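You operate a simulated robot arm through the tools that you are given. There is no shell and no other tool.

Carry out the task below with a simulated robot arm. There is one attempt and no reset: what you move stays moved.

JOB
Unstrap the case on the cargo rack and stand it at the back.
Fine: let the strap off first, buckle in its holder, sliding block to slot 5. Set down upright: case.
Where things are to end (x, y in the base frame): case within 50 mm of [1140, -100].

The check looks at the end state, three seconds after you hand in, the way a careful person would. Anything else that was tipped, shoved, dropped, spilled or broken makes it a failure.

ROBOT AND FRAMES
A 6-joint arm with a two-finger gripper, fixed in place. Base frame: the origin is on the floor under the middle of its stand, x ahead of it, y to its left, z up. Units: mm, rad, N and s.
It reaches about 1572 mm from its shoulder. Its first joint turns from -2.897 to 2.897 rad. Payload 2.45 kg.
The TCP is the grasp point between the finger pads, 20 mm short of the fingertips. In the tool frame z runs along the fingers and y along their closing line. The gripper opens to 140 mm; its body begins 168 mm behind the TCP.
Orientation is that of the tool frame in the base frame, as a unit quaternion [x, y, z, w]. With the fingers straight down and closing along the base's y, the tool's x points along the base's -x, its y along +y and its z along -z.

CONTROLS
- The arm moves only by the tool nudge_tool. Its arguments are lists of equal length, an entry for each row: "rotation": the turn, a rotation vector about the tool's x, y, z in rad, a list of three; "linear": the shift along the tool's x, y, z in mm, a list of three; "hand": the gripper command, from -1 (shut) to 1 (fully open), values between in proportion. In form: {"rotation": [[wx, wy, wz], ...], "linear": [[dx, dy, dz], ...], "hand": [hand, ...]}. A call has 1 to 20 rows; each row is the pose to reach, as a shift and turn from the pose commanded when the call began, along the tool's axes at that moment. Rows are played at 5 a second. More than 50 mm and 0.15 rad between two rows, or a gripper value outside its range, and nothing of the call is played. A pose out of reach is approached as far as the arm can. The call stops where the force on the tool passes 80 N (or 10 N more than at its start, if that is more) or the arm is blocked; 0.2 s more then pass. Each finger travels about 45 mm/s and halts on what it meets, pressing with about 38 N; the grip force reading is that of the motor and also rises with nothing between the fingers. The clock runs only during rows and for 0.2 s after the last one: add rows that repeat a pose to give the fingers time. The reply holds the time, the measured pose of the TCP, the force on the tool along the base axes, the opening and the grip force, in the units named above and with some noise, with the torque about the TCP (base axes, N m) and any sound that the robot's microphone picked up.
- Cameras (640 x 400 px; columns grow to the right, rows downward): "scene" is fixed at [219.8, 498.1, 1404.4]; the picture's right is [-0.50, -0.87, 0.00], its down [-0.51, 0.29, -0.81] and it looks along [0.70, -0.40, -0.59] (base axes); focal length 219 px, centre (320, 200). "wrist" rides on the gripper at [78, 11, -209] in the tool frame; the picture's right is [-0.14, 0.99, 0.00], its down [-0.92, -0.13, -0.37] and it looks along [-0.36, -0.05, 0.93] (tool axes); focal length 280 px, centre (320, 200). There is no depth. A picture from a camera that has moved, and an enlarged one, comes with that camera's place and axes in the base frame and with its lens.
- grab_frame(camera): a new picture of that camera. The clock stands still meanwhile.
- zoom(camera, box): a new picture of the part [left, top, right, bottom] of that camera's present view, enlarged. The clock stands still meanwhile.
- close_job(): hands the job in; it is judged then, once.

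Places have to be worked out from the pictures, the camera data and where the tool is seen. Open the gripper and draw the arm clear of the work before you hand the job in, unless the task says otherwise.

The tools are called by a JSON object that holds its "fn" and its "kwargs". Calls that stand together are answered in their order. nudge_tool: Moves the arm, as the interface text tells. Its arguments: {"type":"object","properties":{"rotation":{"type":"array","items":{"type":"array","items":{"type":"number"}}},"linear":{"type":"array","items":{"type":"array","items":{"type":"number"}}},"hand":{"type":"array","items":{"type":"number"}}},"required":["rotation","linear","hand"]} The other tools are called the same way: grab_frame (camera) takes a picture; zoom (camera, box) takes an enlarged picture of a part of a camera's view; close_job () hands the job in.

At the start:

```text
time_s: 0.0
tool_pos: [632.2, -303.9, 1153.1]
tcp_rot: [0.0, 1.0, 0.0, 0.0]
force: [0.2, -0.8, -0.3]
wrist_torque: [-0.02, 0.0, -0.02]
width: 140.1
finger_force: 0.1
```

scene: 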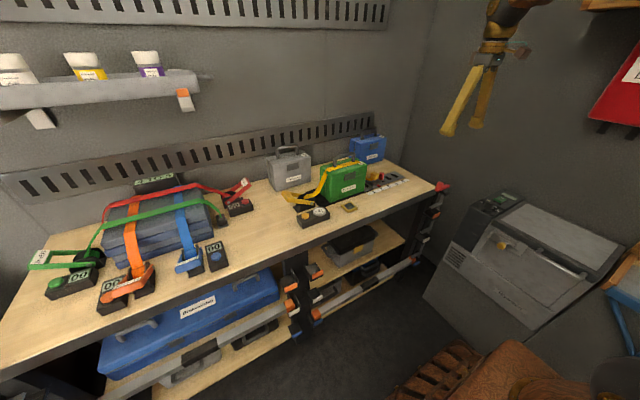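
wrist: 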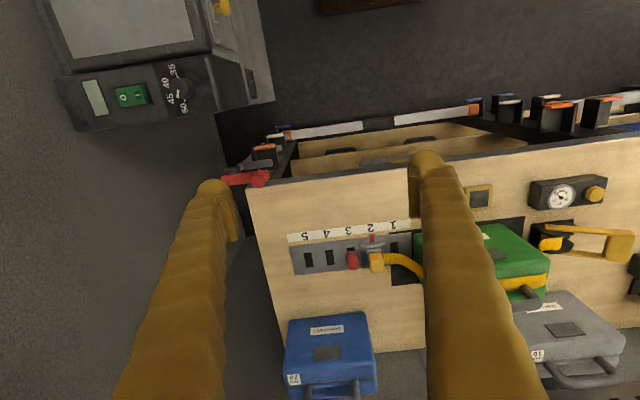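

The pictures show a green case with a yellow strap, a slotted slide numbered 1–5, and a gauge box nearby. I'll enlarge these areas before moving anything.

{"fn": "zoom", "kwargs": {"camera": "scene", "box": [260, 120, 460, 245]}}

{"fn": "zoom", "kwargs": {"camera": "wrist", "box": [260, 170, 640, 400]}}

{"fn": "zoom", "kwargs": {"camera": "scene", "box": [0, 160, 260, 320]}}

```text
3.20 times, centred on (360, 182) of scene
camera zoom: at [219.8, 498.1, 1404.4], right [-0.5, -0.87, 0.0], down [-0.51, 0.29, -0.81], along [0.7, -0.4, -0.59], focal length 700 px, centre (192, 256)
```

zoom: 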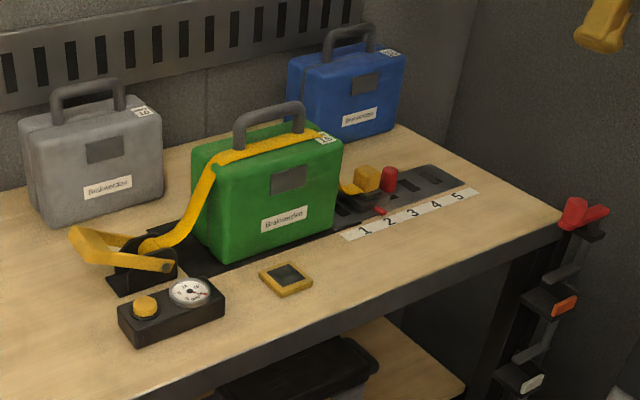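

```text
1.68 times, centred on (450, 285) of wrist
camera zoom: at [555.2, -292.0, 1363.8], right [0.14, 0.99, 0.0], down [0.92, -0.13, 0.37], along [0.36, -0.05, -0.93], focal length 472 px, centre (101, 57)
```

zoom: 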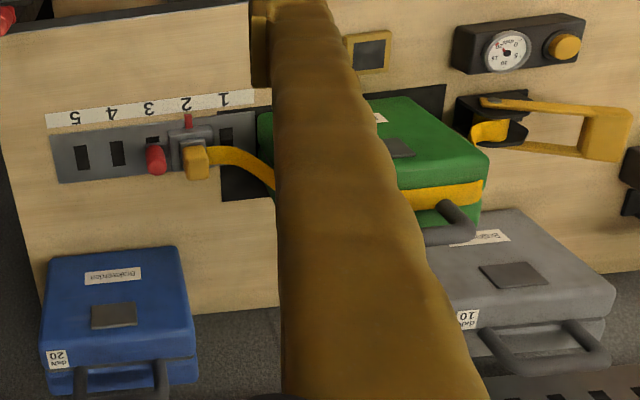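

```text
2.46 times, centred on (130, 240) of scene
camera zoom: at [219.8, 498.1, 1404.4], right [-0.5, -0.87, 0.0], down [-0.51, 0.29, -0.81], along [0.7, -0.4, -0.59], focal length 538 px, centre (788, 102)
```

zoom: 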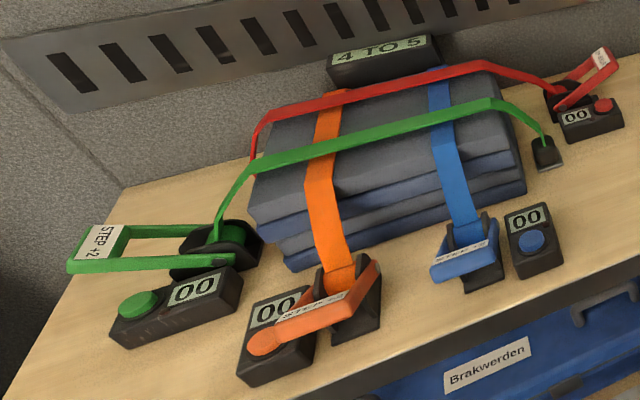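

Two views of the yellow square frame triangulate to about [811, 13, 810], so the tabletop is near z≈800. I'll move the arm sideways at the present height to look at the work area from above.

{"fn": "nudge_tool", "kwargs": {"rotation": [[0, 0, 0], [0, 0, 0], [0, 0, 0], [0, 0, 0], [0, 0, 0], [0, 0, 0]], "linear": [[0, 45, 0], [0, 90, 0], [0, 135, 0], [0, 180, 0], [0, 220, 0], [0, 250, 0]], "hand": [1, 1, 1, 1, 1, 1]}}

{"fn": "grab_frame", "kwargs": {"camera": "wrist"}}

```text
time_s: 1.4
tool_pos: [634.7, -55.1, 1153.5]
tcp_rot: [0.0, 1.0, 0.0, 0.0]
force: [0.8, -0.3, 0.4]
wrist_torque: [-0.01, 0.01, 0.01]
width: 139.9
finger_force: 0.2
```

```text
taken
camera wrist: at [556.3, -43.4, 1363.3], right [0.14, 0.99, 0.0], down [0.92, -0.13, 0.37], along [0.37, -0.05, -0.93], focal length 280 px, centre (320, 200)
```

wrist: 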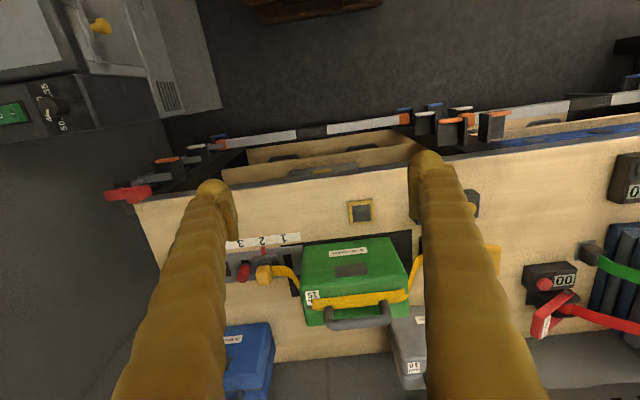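

{"fn": "zoom", "kwargs": {"camera": "wrist", "box": [200, 180, 440, 340]}}

```text
2.50 times, centred on (320, 260) of wrist
camera zoom: at [556.3, -43.4, 1363.3], right [0.14, 0.99, 0.0], down [0.92, -0.13, 0.37], along [0.37, -0.05, -0.93], focal length 701 px, centre (320, 50)
```

zoom: 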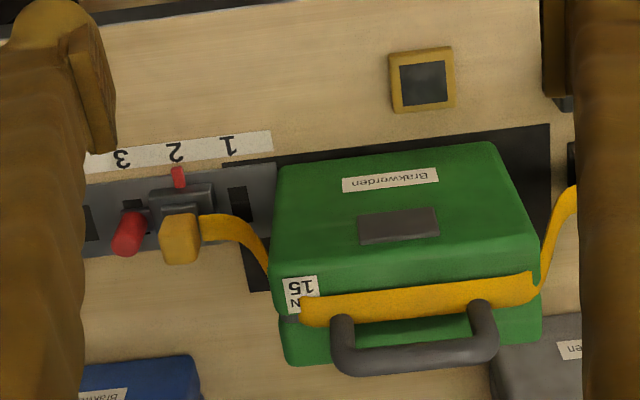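

I can now read slots 1–3, the slider with its red knob and pointer at slot 2, and the yellow buckle on the slider. Next I'll look at the lever and gauge, moving left and a bit lower.

{"fn": "nudge_tool", "kwargs": {"rotation": [[0, 0, 0], [0, 0, 0], [0, 0, 0], [0, 0, 0], [0, 0, 0], [0, 0, 0]], "linear": [[0, 40, 15], [0, 80, 30], [0, 120, 45], [0, 160, 60], [0, 200, 75], [0, 235, 90]], "hand": [1, 1, 1, 1, 1, 1]}}

{"fn": "grab_frame", "kwargs": {"camera": "wrist"}}

{"fn": "zoom", "kwargs": {"camera": "wrist", "box": [220, 170, 440, 400]}}

```text
time_s: 2.8
tool_pos: [633.4, 182.4, 1061.5]
tcp_rot: [-0.001, 1.0, 0.0, 0.0]
force: [-0.1, 0.2, 0.1]
wrist_torque: [-0.02, -0.04, -0.05]
width: 140.1
finger_force: 0.0
```

```text
taken
camera wrist: at [555.9, 194.4, 1272.1], right [0.14, 0.99, 0.0], down [0.92, -0.13, 0.37], along [0.37, -0.05, -0.93], focal length 280 px, centre (320, 200)
```

wrist: 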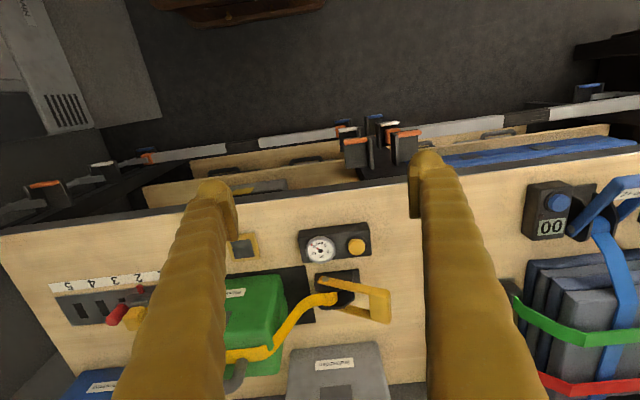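

```text
1.74 times, centred on (330, 285) of wrist
camera zoom: at [555.9, 194.4, 1272.1], right [0.14, 0.99, 0.0], down [0.92, -0.13, 0.37], along [0.37, -0.05, -0.93], focal length 488 px, centre (303, 52)
```

zoom: 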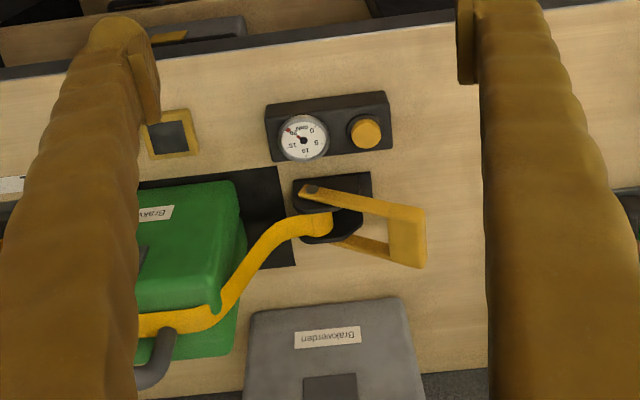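

{"fn": "zoom", "kwargs": {"camera": "wrist", "box": [290, 210, 400, 330]}}

{"fn": "zoom", "kwargs": {"camera": "scene", "box": [275, 175, 365, 235]}}

{"fn": "zoom", "kwargs": {"camera": "scene", "box": [340, 150, 430, 210]}}

```text
3.33 times, centred on (345, 270) of wrist
camera zoom: at [555.9, 194.4, 1272.1], right [0.14, 0.99, 0.0], down [0.92, -0.13, 0.37], along [0.37, -0.05, -0.93], focal length 935 px, centre (237, -33)
```

zoom: 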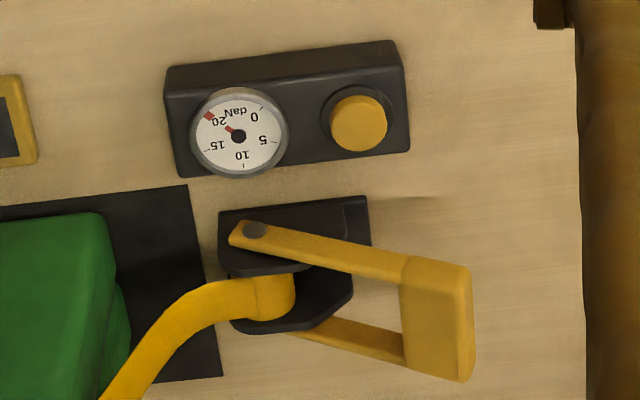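

```text
6.67 times, centred on (320, 205) of scene
camera zoom: at [219.8, 498.1, 1404.4], right [-0.5, -0.87, 0.0], down [-0.51, 0.29, -0.81], along [0.7, -0.4, -0.59], focal length 1458 px, centre (320, 167)
```

zoom: 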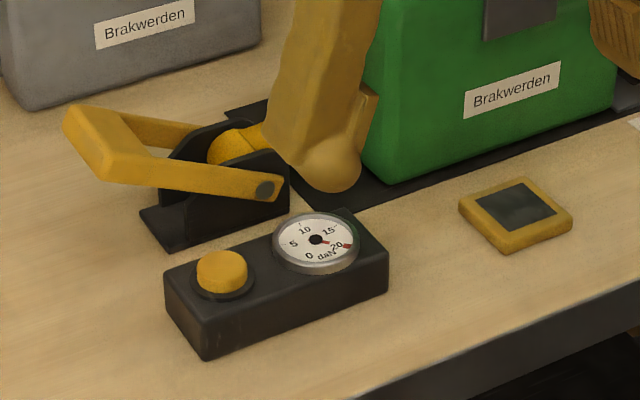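

```text
6.67 times, centred on (385, 180) of scene
camera zoom: at [219.8, 498.1, 1404.4], right [-0.5, -0.87, 0.0], down [-0.51, 0.29, -0.81], along [0.7, -0.4, -0.59], focal length 1458 px, centre (-113, 333)
```

zoom: 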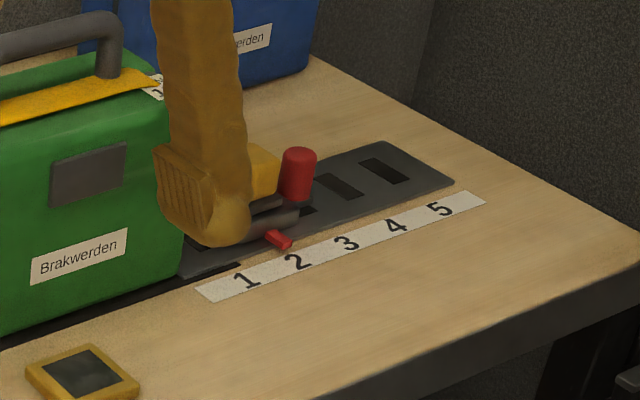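

The gauge reads about 20 daN, and the yellow button beside it looks like the tension release. It triangulates to about [811, 222, 855]. I'll close the fingers and hover over it.

{"fn": "nudge_tool", "kwargs": {"rotation": [[0, 0, 0], [0, 0, 0], [0, 0, 0], [0, 0, 0], [0, 0, 0], [0, 0, 0], [0, 0, 0], [0, 0, 0], [0, 0, 0]], "linear": [[0, 0, 0], [0, 0, 0], [-30, 7, 17], [-60, 14, 34], [-90, 20, 51], [-120, 27, 68], [-150, 34, 84], [-178, 40, 100], [-178, 40, 100]], "hand": [-1, -1, -1, -1, -1, -1, -1, -1, -1]}}

{"fn": "grab_frame", "kwargs": {"camera": "wrist"}}

{"fn": "zoom", "kwargs": {"camera": "scene", "box": [260, 120, 460, 245]}}

```text
time_s: 4.8
tool_pos: [812.4, 224.7, 963.8]
tcp_rot: [0.0, 1.0, 0.0, 0.0]
force: [-0.6, 0.1, -0.1]
wrist_torque: [-0.02, 0.05, 0.0]
width: 0.0
finger_force: 29.6
```

```text
taken
camera wrist: at [735.8, 234.6, 1173.0], right [0.14, 0.99, 0.0], down [0.92, -0.13, 0.37], along [0.36, -0.05, -0.93], focal length 280 px, centre (320, 200)
```

wrist: 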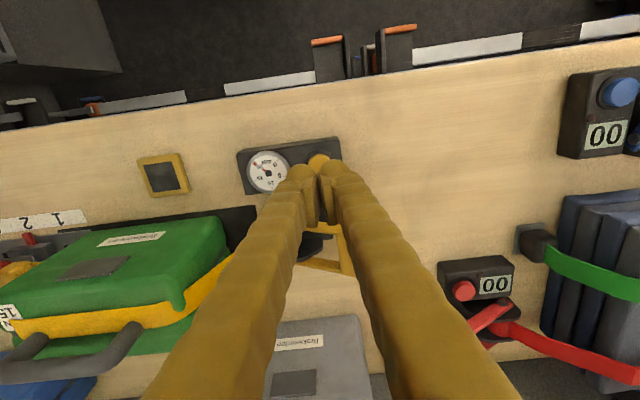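

```text
3.20 times, centred on (360, 182) of scene
camera zoom: at [219.8, 498.1, 1404.4], right [-0.5, -0.87, 0.0], down [-0.51, 0.29, -0.81], along [0.7, -0.4, -0.59], focal length 700 px, centre (192, 256)
```

zoom: 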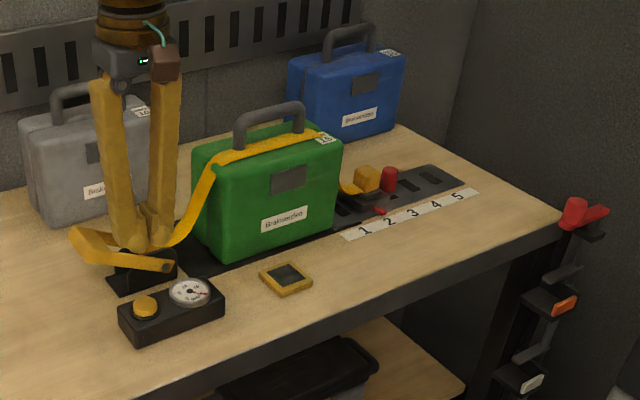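

The closed fingers are hovering over the button and the gauge still reads 20. I'll lower, then press in small steps.

{"fn": "nudge_tool", "kwargs": {"rotation": [[0, 0, 0], [0, 0, 0], [0, 0, 0], [0, 0, 0], [0, 0, 0], [0, 0, 0]], "linear": [[0, -2, 30], [0, -2, 60], [0, -2, 80], [0, -2, 84], [0, -2, 87], [0, -2, 89]], "hand": [-1, -1, -1, -1, -1, -1]}}

{"fn": "zoom", "kwargs": {"camera": "scene", "box": [275, 175, 365, 235]}}

```text
time_s: 6.2
tool_pos: [811.2, 220.0, 874.5]
tcp_rot: [0.0, 1.0, 0.0, 0.001]
force: [0.4, -0.1, 0.6]
wrist_torque: [0.01, -0.01, 0.01]
width: 0.3
finger_force: 29.3
```

```text
6.67 times, centred on (320, 205) of scene
camera zoom: at [219.8, 498.1, 1404.4], right [-0.5, -0.87, 0.0], down [-0.51, 0.29, -0.81], along [0.7, -0.4, -0.59], focal length 1458 px, centre (320, 167)
```

zoom: 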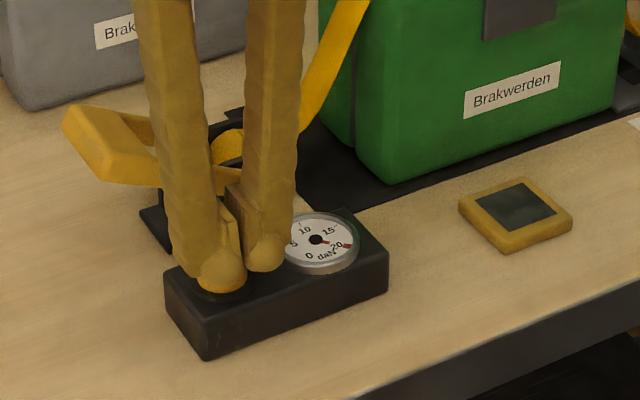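

The fingers are near the button's top but haven't made contact yet. I'll check the alignment from the wrist camera before pressing.

{"fn": "zoom", "kwargs": {"camera": "wrist", "box": [230, 110, 410, 260]}}

{"fn": "zoom", "kwargs": {"camera": "scene", "box": [290, 190, 340, 225]}}

```text
2.67 times, centred on (320, 185) of wrist
camera zoom: at [733.5, 230.9, 1084.6], right [0.14, 0.99, 0.0], down [0.92, -0.13, 0.37], along [0.36, -0.05, -0.93], focal length 748 px, centre (320, 240)
```

zoom: 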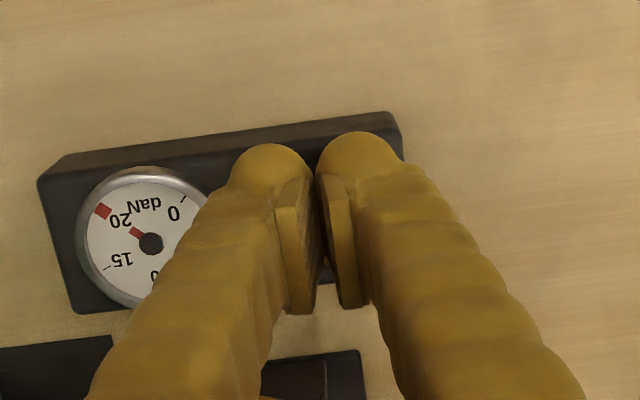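

```text
11.43 times, centred on (315, 208) of scene
camera zoom: at [219.8, 498.1, 1404.4], right [-0.5, -0.87, 0.0], down [-0.51, 0.29, -0.81], along [0.7, -0.4, -0.59], focal length 2499 px, centre (377, 114)
```

zoom: 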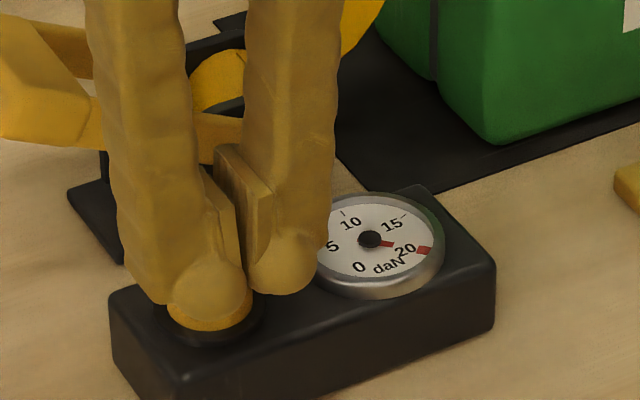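

The wrist view shows the tip roughly over the button, while the scene view suggests it is slightly to the right of it. I'll shift 5 mm in +y and press down slowly.

{"fn": "nudge_tool", "kwargs": {"rotation": [[0, 0, 0], [0, 0, 0], [0, 0, 0], [0, 0, 0], [0, 0, 0], [0, 0, 0]], "linear": [[0, 5, 0], [0, 5, 3], [0, 5, 5], [0, 5, 7], [0, 5, 9], [0, 5, 11]], "hand": [-1, -1, -1, -1, -1, -1]}}

{"fn": "zoom", "kwargs": {"camera": "scene", "box": [290, 190, 340, 225]}}

```text
time_s: 7.6
tool_pos: [810.4, 224.4, 863.8]
tcp_rot: [0.0, 1.0, 0.0, 0.0]
force: [-0.5, -1.4, 0.6]
wrist_torque: [-0.03, -0.01, -0.03]
width: 6.0
finger_force: 29.3
```

```text
11.43 times, centred on (315, 208) of scene
camera zoom: at [219.8, 498.1, 1404.4], right [-0.5, -0.87, 0.0], down [-0.51, 0.29, -0.81], along [0.7, -0.4, -0.59], focal length 2499 px, centre (377, 114)
```

zoom: 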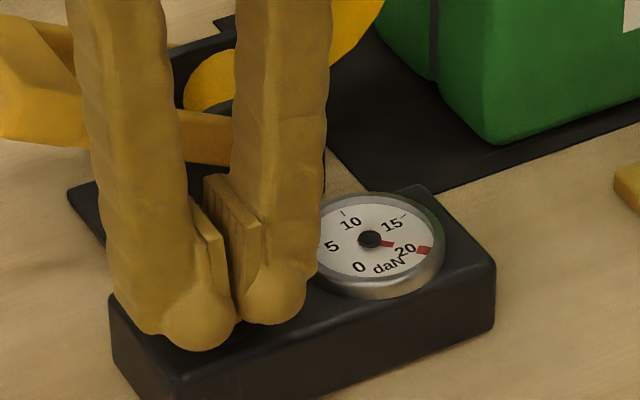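

The fingers were pried about 6 mm apart, so one of them is sliding past the button's rim. I'll look closer from the wrist before doing anything more.

{"fn": "zoom", "kwargs": {"camera": "wrist", "box": [230, 110, 410, 260]}}

```text
2.67 times, centred on (320, 185) of wrist
camera zoom: at [732.5, 235.9, 1074.4], right [0.14, 0.99, 0.0], down [0.92, -0.13, 0.37], along [0.36, -0.05, -0.93], focal length 748 px, centre (320, 240)
```

zoom: 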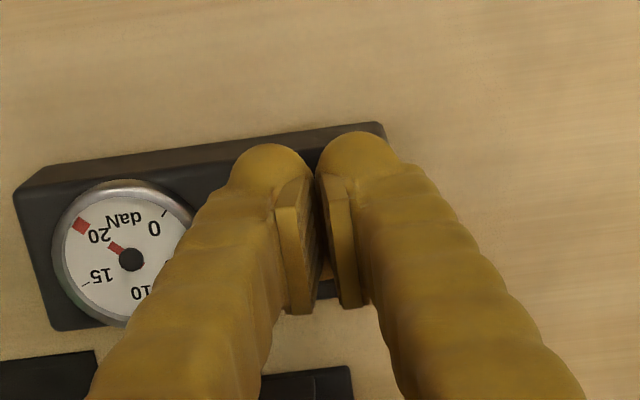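

The rounded fingertips straddle the button and it wedges between them. I'll lift and shift so that only the right finger's tip comes down on the button.

{"fn": "nudge_tool", "kwargs": {"rotation": [[0, 0, 0], [0, 0, 0], [0, 0, 0], [0, 0, 0], [0, 0, 0], [0, 0, 0]], "linear": [[0, 0, -15], [0, 0, -30], [0, 14, -30], [0, 14, -30], [0, 14, -20], [0, 14, -12]], "hand": [-1, -1, -1, -1, -1, -1]}}

{"fn": "zoom", "kwargs": {"camera": "scene", "box": [290, 190, 340, 225]}}

{"fn": "zoom", "kwargs": {"camera": "wrist", "box": [230, 110, 410, 260]}}

```text
time_s: 9.0
tool_pos: [811.6, 238.5, 875.7]
tcp_rot: [0.0, 1.0, 0.0, 0.0]
force: [0.1, 0.2, 0.6]
wrist_torque: [-0.03, -0.01, -0.04]
width: 0.0
finger_force: 29.3
```

```text
11.43 times, centred on (315, 208) of scene
camera zoom: at [219.8, 498.1, 1404.4], right [-0.5, -0.87, 0.0], down [-0.51, 0.29, -0.81], along [0.7, -0.4, -0.59], focal length 2499 px, centre (377, 114)
```

zoom: 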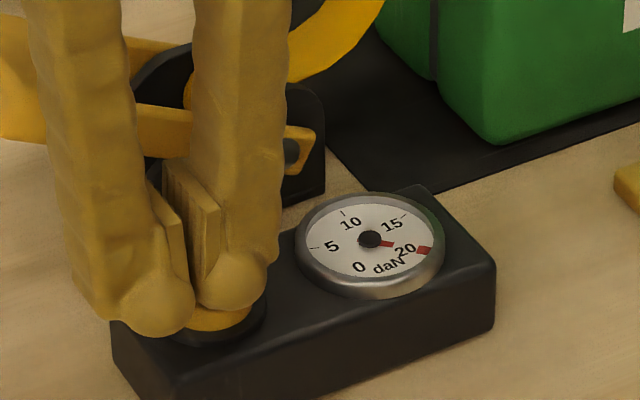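

```text
2.67 times, centred on (320, 185) of wrist
camera zoom: at [733.3, 250.0, 1085.9], right [0.14, 0.99, 0.0], down [0.92, -0.13, 0.37], along [0.37, -0.05, -0.93], focal length 748 px, centre (320, 240)
```

zoom: 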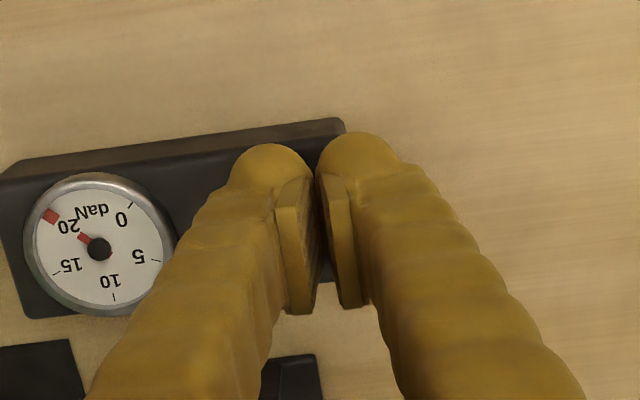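

Comparing both views, the rounded tips sit about 11 mm toward the robot from the tool axis. I'll shift 15 mm in +x so the right tip is centred on the button, then press down in steps.

{"fn": "nudge_tool", "kwargs": {"rotation": [[0, 0, 0], [0, 0, 0], [0, 0, 0], [0, 0, 0], [0, 0, 0], [0, 0, 0]], "linear": [[-8, 0, 0], [-15, 0, 0], [-15, 0, 4], [-15, 0, 8], [-15, 0, 11], [-15, 0, 14]], "hand": [-1, -1, -1, -1, -1, -1]}}

{"fn": "zoom", "kwargs": {"camera": "scene", "box": [290, 190, 340, 225]}}

{"fn": "zoom", "kwargs": {"camera": "wrist", "box": [230, 110, 410, 260]}}

```text
time_s: 10.4
tool_pos: [825.8, 238.9, 861.1]
tcp_rot: [0.0, 1.0, 0.0, -0.001]
force: [0.9, 0.2, 2.7]
wrist_torque: [0.01, -0.06, 0.02]
width: 0.0
finger_force: 29.7
heard: click
```

```text
11.43 times, centred on (315, 208) of scene
camera zoom: at [219.8, 498.1, 1404.4], right [-0.5, -0.87, 0.0], down [-0.51, 0.29, -0.81], along [0.7, -0.4, -0.59], focal length 2499 px, centre (377, 114)
```

zoom: 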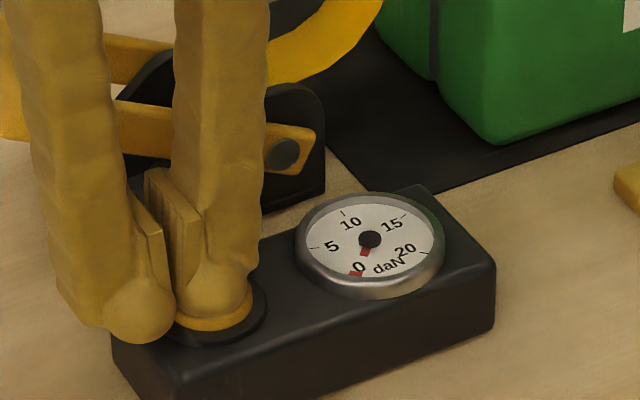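

```text
2.67 times, centred on (320, 185) of wrist
camera zoom: at [748.2, 250.3, 1071.9], right [0.14, 0.99, 0.0], down [0.92, -0.13, 0.37], along [0.37, -0.05, -0.93], focal length 748 px, centre (320, 240)
```

zoom: 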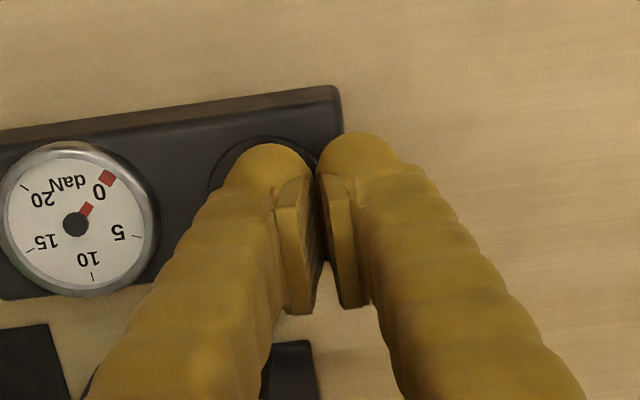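

There was a click and the gauge now reads 0, so the tension is off. I'll retract straight up, open the gripper and move over the slider to look.

{"fn": "nudge_tool", "kwargs": {"rotation": [[0, 0, 0], [0, 0, 0], [0, 0, 0], [0, 0, 0], [0, 0, 0], [0, 0, 0], [0, 0, 0], [0, 0, 0], [0, 0, 0], [0, 0, 0], [0, 0, 0], [0, 0, 0], [0, 0, 0], [0, 0, 0], [0, 0, 0], [0, 0, 0]], "linear": [[0, 0, -30], [0, 0, -75], [0, 0, -120], [0, 0, -165], [0, 0, -210], [10, 0, -240], [20, -40, -240], [30, -85, -240], [40, -130, -240], [50, -175, -240], [60, -220, -240], [60, -265, -240], [60, -310, -240], [60, -355, -240], [60, -400, -240], [60, -440, -240]], "hand": [-1, -1, -1, -1, 0, 1, 1, 1, 1, 1, 1, 1, 1, 1, 1, 1]}}

{"fn": "grab_frame", "kwargs": {"camera": "wrist"}}

{"fn": "zoom", "kwargs": {"camera": "scene", "box": [260, 120, 460, 245]}}

```text
time_s: 13.8
tool_pos: [764.7, -203.2, 1102.8]
tcp_rot: [0.0, 1.0, 0.0, 0.0]
force: [0.3, -0.1, 0.1]
wrist_torque: [0.03, 0.0, -0.01]
width: 139.8
finger_force: 0.1
```

```text
taken
camera wrist: at [687.2, -191.6, 1312.3], right [0.14, 0.99, 0.0], down [0.92, -0.13, 0.37], along [0.36, -0.05, -0.93], focal length 280 px, centre (320, 200)
```

wrist: 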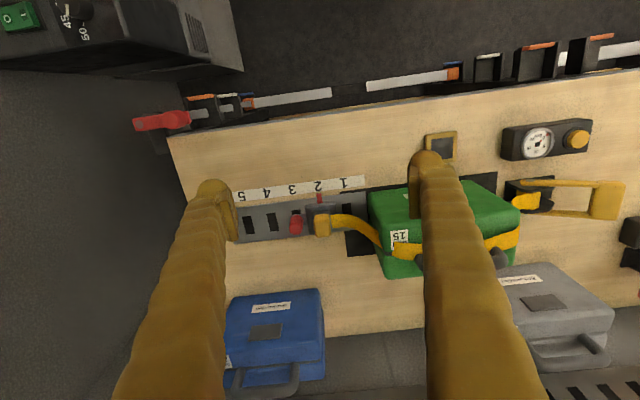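

```text
3.20 times, centred on (360, 182) of scene
camera zoom: at [219.8, 498.1, 1404.4], right [-0.5, -0.87, 0.0], down [-0.51, 0.29, -0.81], along [0.7, -0.4, -0.59], focal length 700 px, centre (192, 256)
```

zoom: 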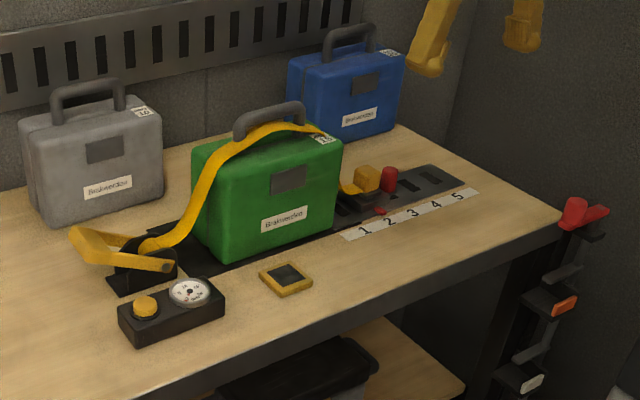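

The strap now hangs slack. I'll enlarge the slider and buckle.

{"fn": "zoom", "kwargs": {"camera": "wrist", "box": [230, 165, 420, 285]}}

{"fn": "zoom", "kwargs": {"camera": "scene", "box": [355, 160, 415, 200]}}

{"fn": "zoom", "kwargs": {"camera": "scene", "box": [290, 140, 410, 220]}}

```text
3.33 times, centred on (325, 225) of wrist
camera zoom: at [687.2, -191.6, 1312.3], right [0.14, 0.99, 0.0], down [0.92, -0.13, 0.37], along [0.36, -0.05, -0.93], focal length 935 px, centre (303, 117)
```

zoom: 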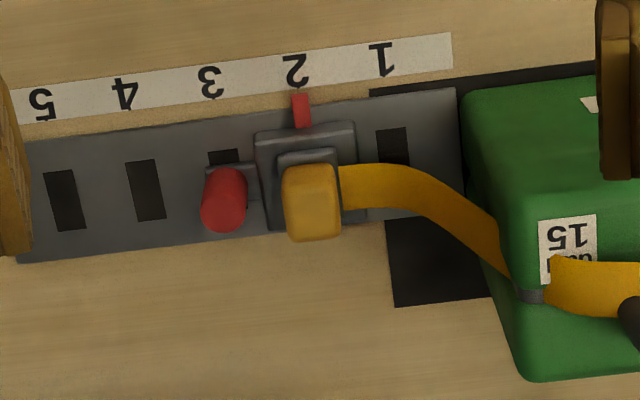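

```text
10.00 times, centred on (385, 180) of scene
camera zoom: at [219.8, 498.1, 1404.4], right [-0.5, -0.87, 0.0], down [-0.51, 0.29, -0.81], along [0.7, -0.4, -0.59], focal length 2187 px, centre (-330, 400)
```

zoom: 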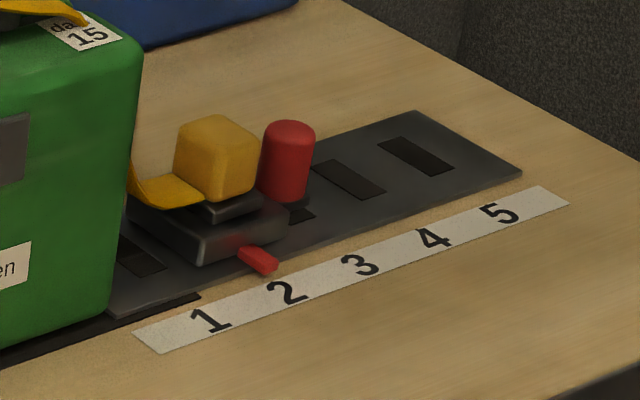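

```text
5.00 times, centred on (350, 180) of scene
camera zoom: at [219.8, 498.1, 1404.4], right [-0.5, -0.87, 0.0], down [-0.51, 0.29, -0.81], along [0.7, -0.4, -0.59], focal length 1093 px, centre (170, 300)
```

zoom: 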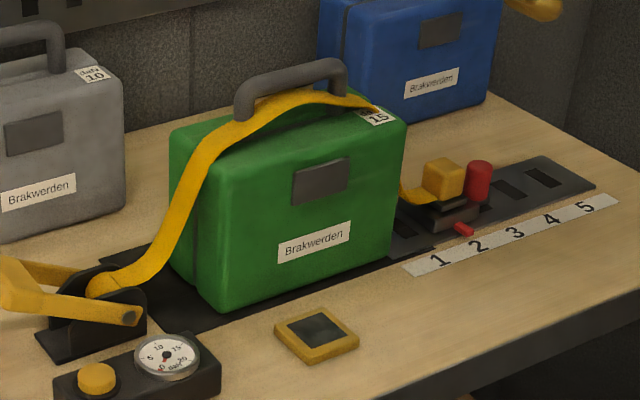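

Buckle centre looks near [915, -219, 853], about 30 mm tall, with the strap leaving on its +y side and the red knob on its −y side. I'll turn the gripper 90° to close along x and come over the buckle for a closer look.

{"fn": "nudge_tool", "kwargs": {"rotation": [[0, 0, 0.1428], [0, 0, 0.2856], [0, 0, 0.4284], [0, 0, 0.5712], [0, 0, 0.714], [0, 0, 0.8568], [0, 0, 0.9996], [0, 0, 1.1424], [0, 0, 1.2852], [0, 0, 1.428], [0, 0, 1.5708]], "linear": [[-14, -1, 7], [-27, -3, 15], [-41, -4, 22], [-55, -6, 29], [-68, -7, 36], [-82, -9, 44], [-95, -10, 51], [-109, -12, 58], [-123, -13, 65], [-136, -14, 73], [-150, -16, 80]], "hand": [1, 1, 1, 1, 1, 1, 1, 1, 1, 1, 1]}}

{"fn": "grab_frame", "kwargs": {"camera": "wrist"}}

{"fn": "grab_frame", "kwargs": {"camera": "scene"}}

```text
time_s: 16.2
tool_pos: [914.9, -218.7, 1022.7]
tcp_rot: [0.707, 0.707, 0.0, 0.0]
force: [-0.8, 0.2, 0.2]
wrist_torque: [0.03, 0.0, 0.0]
width: 140.1
finger_force: 0.1
```

```text
taken
camera wrist: at [927.0, -139.8, 1232.2], right [0.99, -0.14, 0.0], down [-0.13, -0.92, 0.37], along [-0.05, -0.36, -0.93], focal length 280 px, centre (320, 200)
```

wrist: 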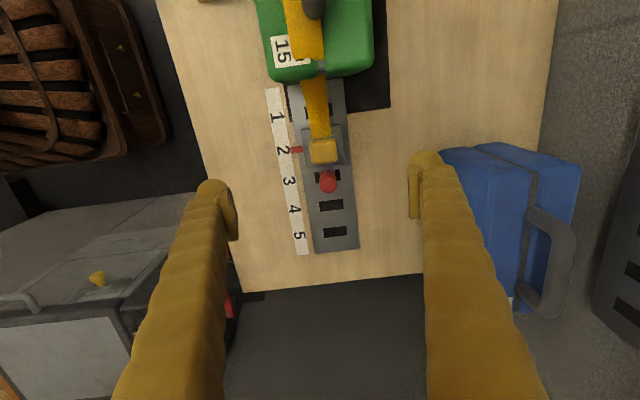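

```text
taken
```

scene: 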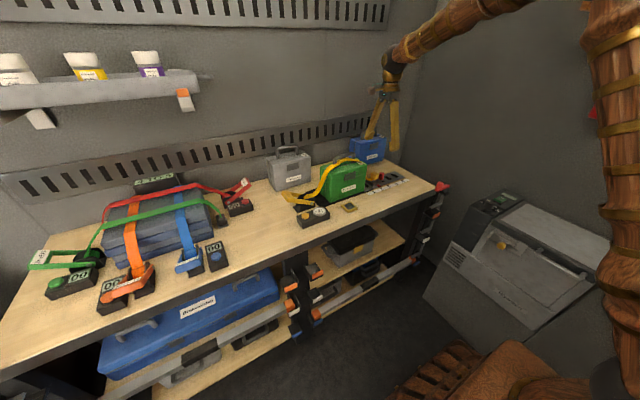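

{"fn": "zoom", "kwargs": {"camera": "wrist", "box": [250, 60, 410, 260]}}

{"fn": "zoom", "kwargs": {"camera": "wrist", "box": [285, 110, 365, 210]}}

```text
2.00 times, centred on (330, 160) of wrist
camera zoom: at [927.0, -139.8, 1232.2], right [0.99, -0.14, 0.0], down [-0.13, -0.92, 0.37], along [-0.05, -0.36, -0.93], focal length 561 px, centre (300, 280)
```

zoom: 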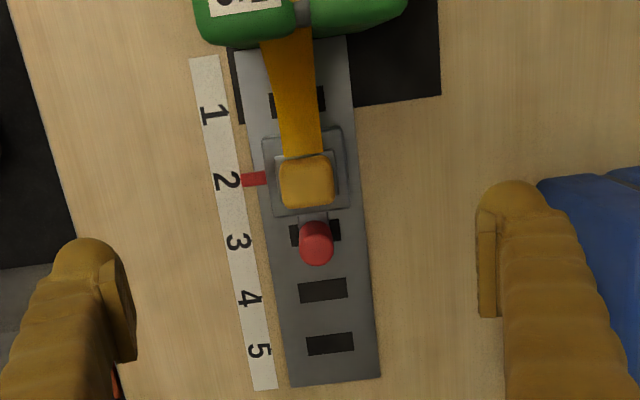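

```text
4.00 times, centred on (325, 160) of wrist
camera zoom: at [927.0, -139.8, 1232.2], right [0.99, -0.14, 0.0], down [-0.13, -0.92, 0.37], along [-0.05, -0.36, -0.93], focal length 1122 px, centre (300, 360)
```

zoom: 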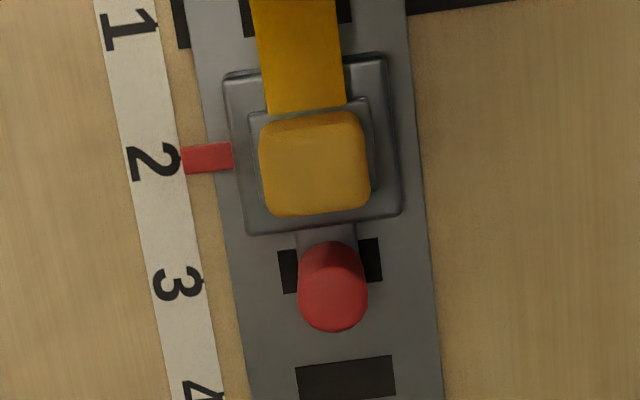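

The rail runs along y at x≈920 with a 50 mm slot pitch, and the red knob is fixed to the slider's −y end. Triangulating the two wrist views puts the buckle top at [921, -220, ~857]. I'll descend above it with the fingers half open.

{"fn": "nudge_tool", "kwargs": {"rotation": [[0, 0, 0], [0, 0, 0], [0, 0, 0], [0, 0, 0], [0, 0, 0]], "linear": [[-1, 6, 30], [-1, 6, 60], [-1, 6, 90], [-1, 6, 120], [-1, 6, 125]], "hand": [0.3, 0, 0, 0, 0]}}

{"fn": "grab_frame", "kwargs": {"camera": "wrist"}}

{"fn": "zoom", "kwargs": {"camera": "scene", "box": [340, 140, 430, 200]}}

```text
time_s: 17.4
tool_pos: [921.1, -217.9, 897.1]
tcp_rot: [0.707, 0.707, 0.001, 0.0]
force: [-0.3, -0.4, 0.2]
wrist_torque: [0.02, 0.02, 0.0]
width: 70.3
finger_force: 0.0
```

```text
taken
camera wrist: at [932.7, -139.2, 1108.0], right [0.99, -0.14, 0.0], down [-0.13, -0.92, 0.37], along [-0.05, -0.37, -0.93], focal length 280 px, centre (320, 200)
```

wrist: 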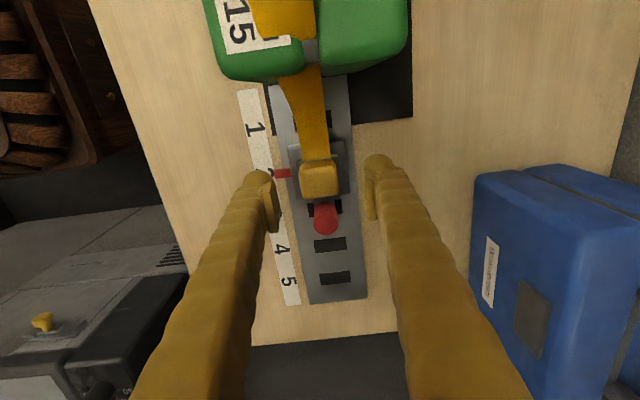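

```text
6.67 times, centred on (385, 170) of scene
camera zoom: at [219.8, 498.1, 1404.4], right [-0.5, -0.87, 0.0], down [-0.51, 0.29, -0.81], along [0.7, -0.4, -0.59], focal length 1458 px, centre (-113, 400)
```

zoom: 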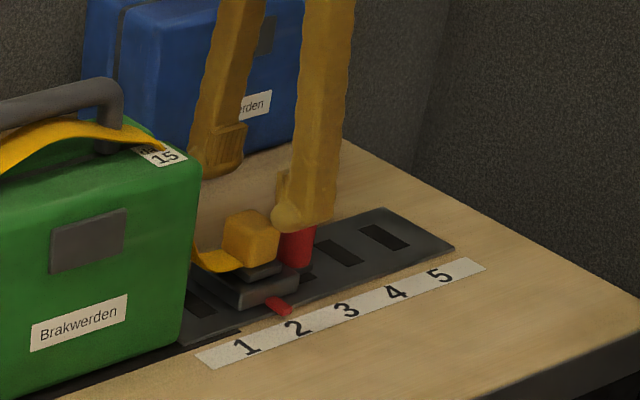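

The buckle lies centred between the fingers in the wrist view. One more enlarged check, then I'll descend.

{"fn": "zoom", "kwargs": {"camera": "wrist", "box": [240, 120, 400, 250]}}

```text
3.08 times, centred on (320, 185) of wrist
camera zoom: at [932.7, -139.2, 1108.0], right [0.99, -0.14, 0.0], down [-0.13, -0.92, 0.37], along [-0.05, -0.37, -0.93], focal length 863 px, centre (320, 246)
```

zoom: 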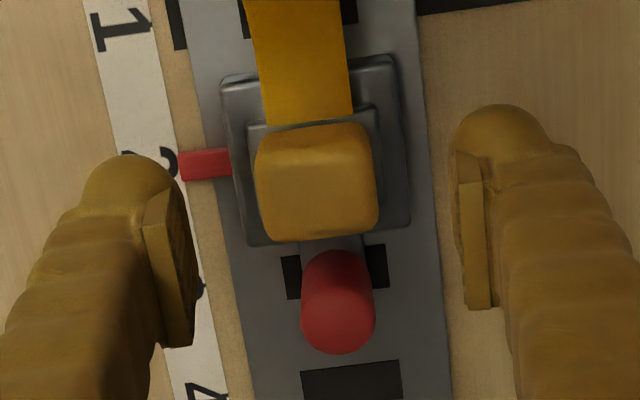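

Alignment is good, so I'll lower to about TCP z=852 and close on the buckle.

{"fn": "nudge_tool", "kwargs": {"rotation": [[0, 0, 0], [0, 0, 0], [0, 0, 0], [0, 0, 0], [0, 0, 0], [0, 0, 0], [0, 0, 0], [0, 0, 0]], "linear": [[0, 0, 20], [0, 0, 38], [0, 0, 45], [0, 0, 45], [0, 0, 45], [0, 0, 45], [0, 0, 45], [0, 0, 45]], "hand": [0, 0, 0, -1, -1, -1, -1, -1]}}

{"fn": "zoom", "kwargs": {"camera": "wrist", "box": [240, 120, 400, 250]}}

{"fn": "zoom", "kwargs": {"camera": "scene", "box": [350, 150, 410, 190]}}

```text
time_s: 19.2
tool_pos: [921.0, -218.5, 851.8]
tcp_rot: [0.707, 0.707, 0.0, 0.0]
force: [0.4, -0.2, -0.2]
wrist_torque: [0.0, 0.0, 0.04]
width: 34.4
finger_force: 37.8
heard: snap
```

```text
3.08 times, centred on (320, 185) of wrist
camera zoom: at [932.7, -139.5, 1062.0], right [0.99, -0.14, 0.0], down [-0.13, -0.92, 0.37], along [-0.05, -0.37, -0.93], focal length 863 px, centre (320, 246)
```

zoom: 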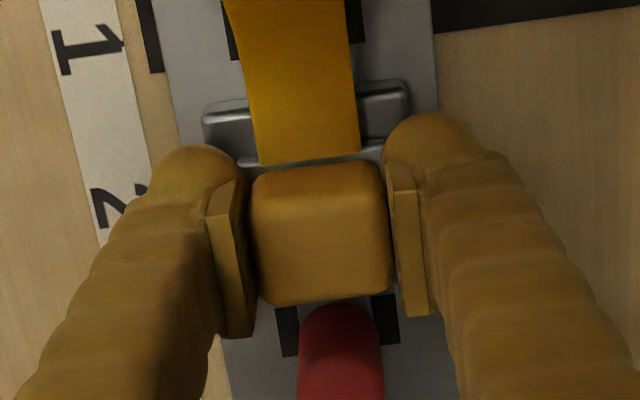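

```text
10.00 times, centred on (380, 170) of scene
camera zoom: at [219.8, 498.1, 1404.4], right [-0.5, -0.87, 0.0], down [-0.51, 0.29, -0.81], along [0.7, -0.4, -0.59], focal length 2187 px, centre (-280, 500)
```

zoom: 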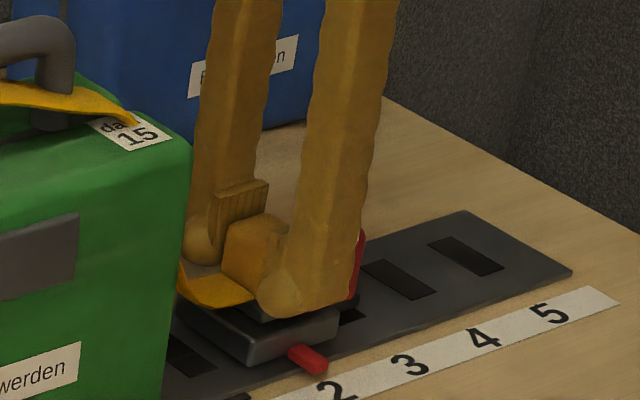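

The buckle is gripped at a width of 34.4 mm, and a snap was heard, probably the side release letting go. I'll lift gently and watch the forces.

{"fn": "nudge_tool", "kwargs": {"rotation": [[0, 0, 0], [0, 0, 0], [0, 0, 0], [0, 0, 0], [0, 0, 0]], "linear": [[0, 0, -5], [0, 0, -10], [0, 0, -20], [0, 0, -30], [0, 0, -40]], "hand": [-1, -1, -1, -1, -1]}}

{"fn": "zoom", "kwargs": {"camera": "wrist", "box": [200, 60, 440, 260]}}

{"fn": "zoom", "kwargs": {"camera": "scene", "box": [290, 120, 430, 213]}}

```text
time_s: 20.4
tool_pos: [922.7, -219.6, 892.7]
tcp_rot: [0.707, 0.707, 0.0, 0.0]
force: [0.1, 0.5, -1.3]
wrist_torque: [-0.05, -0.01, -0.01]
width: 0.0
finger_force: 29.2
heard: snap
```

```text
2.00 times, centred on (320, 160) of wrist
camera zoom: at [933.2, -140.4, 1102.4], right [0.99, -0.14, 0.0], down [-0.13, -0.92, 0.37], along [-0.05, -0.37, -0.93], focal length 561 px, centre (320, 280)
```

zoom: 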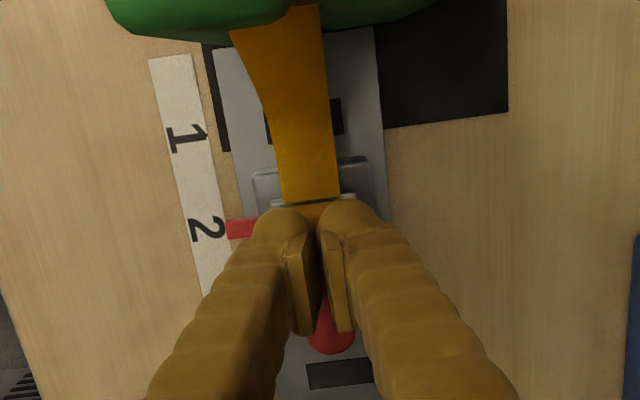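

```text
4.30 times, centred on (360, 166) of scene
camera zoom: at [219.8, 498.1, 1404.4], right [-0.5, -0.87, 0.0], down [-0.51, 0.29, -0.81], along [0.7, -0.4, -0.59], focal length 940 px, centre (148, 344)
```

zoom: 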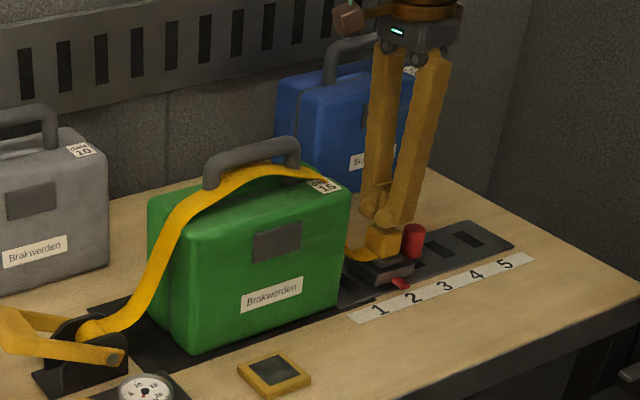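

The fingers slipped off: the width is 0 and the buckle is still in the slider. I'll look closely at how it is seated before trying again.

{"fn": "zoom", "kwargs": {"camera": "scene", "box": [355, 150, 415, 190]}}

{"fn": "nudge_tool", "kwargs": {"rotation": [[0, 0, 0], [0, 0, 0], [0, 0, 0], [0, 0, 0], [0, 0, 0]], "linear": [[0, 0, -10], [0, 0, -20], [0, 0, -20], [0, 0, -20], [0, 0, -20]], "hand": [0, 0, 0, 0, 0]}}

{"fn": "zoom", "kwargs": {"camera": "wrist", "box": [240, 120, 400, 250]}}

{"fn": "zoom", "kwargs": {"camera": "scene", "box": [355, 150, 415, 190]}}

```text
10.00 times, centred on (385, 170) of scene
camera zoom: at [219.8, 498.1, 1404.4], right [-0.5, -0.87, 0.0], down [-0.51, 0.29, -0.81], along [0.7, -0.4, -0.59], focal length 2187 px, centre (-330, 500)
```

zoom: 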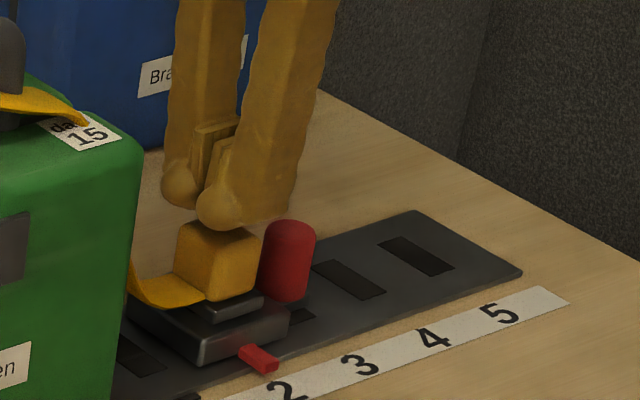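

```text
time_s: 21.6
tool_pos: [921.3, -218.4, 913.8]
tcp_rot: [0.707, 0.707, 0.0, 0.0]
force: [0.4, 0.4, -1.1]
wrist_torque: [0.0, 0.0, -0.02]
width: 69.8
finger_force: 0.1
```

```text
3.08 times, centred on (320, 185) of wrist
camera zoom: at [933.3, -140.5, 1122.1], right [0.99, -0.14, 0.0], down [-0.13, -0.92, 0.37], along [-0.05, -0.37, -0.93], focal length 863 px, centre (320, 246)
```

zoom: 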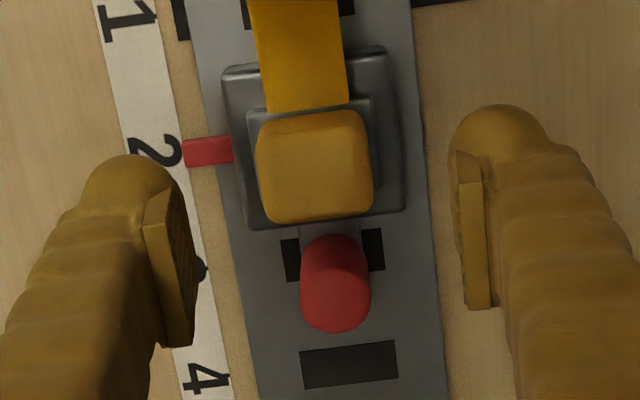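

```text
10.00 times, centred on (385, 170) of scene
camera zoom: at [219.8, 498.1, 1404.4], right [-0.5, -0.87, 0.0], down [-0.51, 0.29, -0.81], along [0.7, -0.4, -0.59], focal length 2187 px, centre (-330, 500)
```

zoom: 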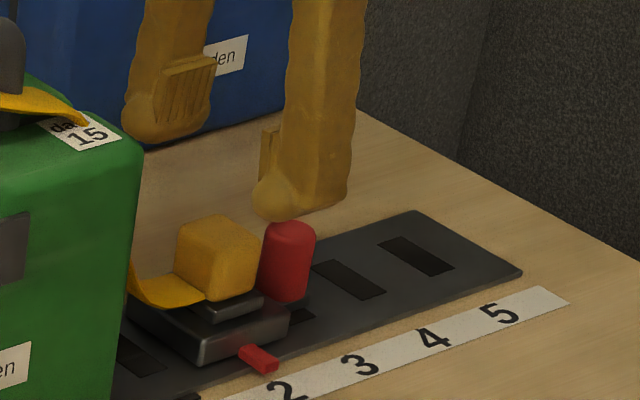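

The buckle looks seated as before. I'll grip again slightly deeper, check the readings, then lift in very small steps to see where it lets go.

{"fn": "nudge_tool", "kwargs": {"rotation": [[0, 0, 0], [0, 0, 0], [0, 0, 0], [0, 0, 0], [0, 0, 0], [0, 0, 0], [0, 0, 0], [0, 0, 0], [0, 0, 0]], "linear": [[0, 0, 30], [0, 0, 55], [0, 0, 63], [0, 0, 64], [0, 0, 64], [0, 0, 64], [0, 0, 64], [0, 0, 64], [0, 0, 64]], "hand": [0, 0, 0, 0, -1, -1, -1, -1, -1]}}

{"fn": "zoom", "kwargs": {"camera": "wrist", "box": [240, 120, 400, 250]}}

{"fn": "zoom", "kwargs": {"camera": "scene", "box": [355, 150, 415, 190]}}

```text
time_s: 23.6
tool_pos: [921.1, -218.4, 848.5]
tcp_rot: [0.706, 0.708, 0.0, -0.001]
force: [-0.3, 0.6, -1.5]
wrist_torque: [0.01, 0.01, 0.01]
width: 34.4
finger_force: 38.2
heard: snap
```

```text
3.08 times, centred on (320, 185) of wrist
camera zoom: at [932.5, -139.5, 1058.3], right [0.99, -0.14, 0.0], down [-0.13, -0.92, 0.37], along [-0.05, -0.37, -0.93], focal length 863 px, centre (320, 246)
```

zoom: 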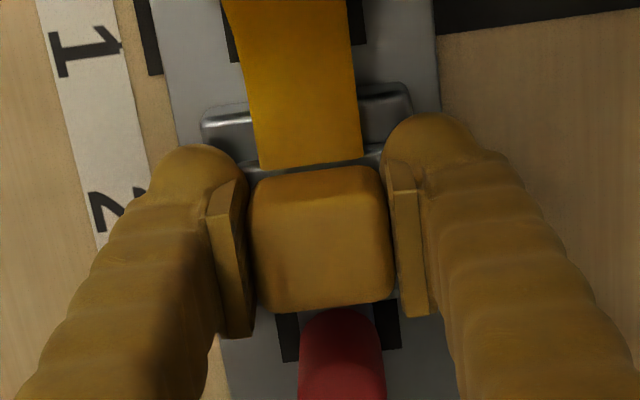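

```text
10.00 times, centred on (385, 170) of scene
camera zoom: at [219.8, 498.1, 1404.4], right [-0.5, -0.87, 0.0], down [-0.51, 0.29, -0.81], along [0.7, -0.4, -0.59], focal length 2187 px, centre (-330, 500)
```

zoom: 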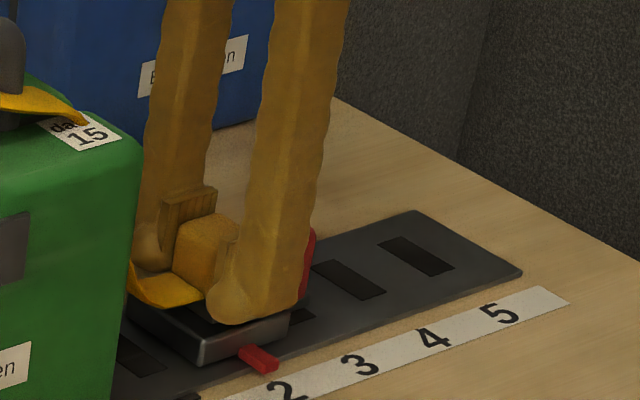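

Squeezing gives a snap again, so pinching likely releases the latch. Now I'll lift slowly, just 4 mm, and read the width.

{"fn": "nudge_tool", "kwargs": {"rotation": [[0, 0, 0], [0, 0, 0], [0, 0, 0], [0, 0, 0]], "linear": [[0, 0, -1], [0, 0, -2], [0, 0, -3], [0, 0, -4]], "hand": [-1, -1, -1, -1]}}

{"fn": "zoom", "kwargs": {"camera": "scene", "box": [355, 150, 415, 190]}}

```text
time_s: 24.6
tool_pos: [921.3, -218.3, 850.9]
tcp_rot: [0.707, 0.708, 0.001, 0.0]
force: [-0.8, 0.0, -0.7]
wrist_torque: [0.0, 0.0, -0.03]
width: 34.4
finger_force: 38.3
```

```text
10.00 times, centred on (385, 170) of scene
camera zoom: at [219.8, 498.1, 1404.4], right [-0.5, -0.87, 0.0], down [-0.51, 0.29, -0.81], along [0.7, -0.4, -0.59], focal length 2187 px, centre (-330, 500)
```

zoom: 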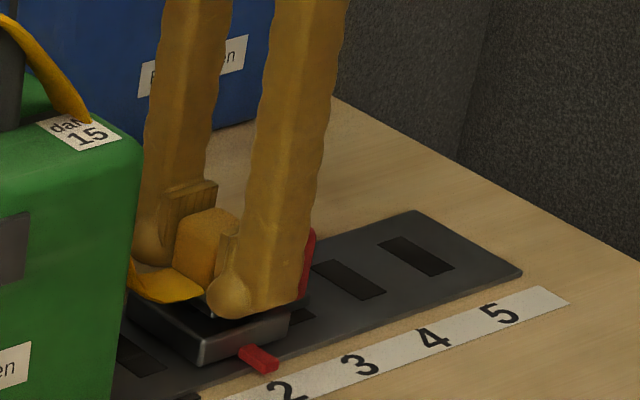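

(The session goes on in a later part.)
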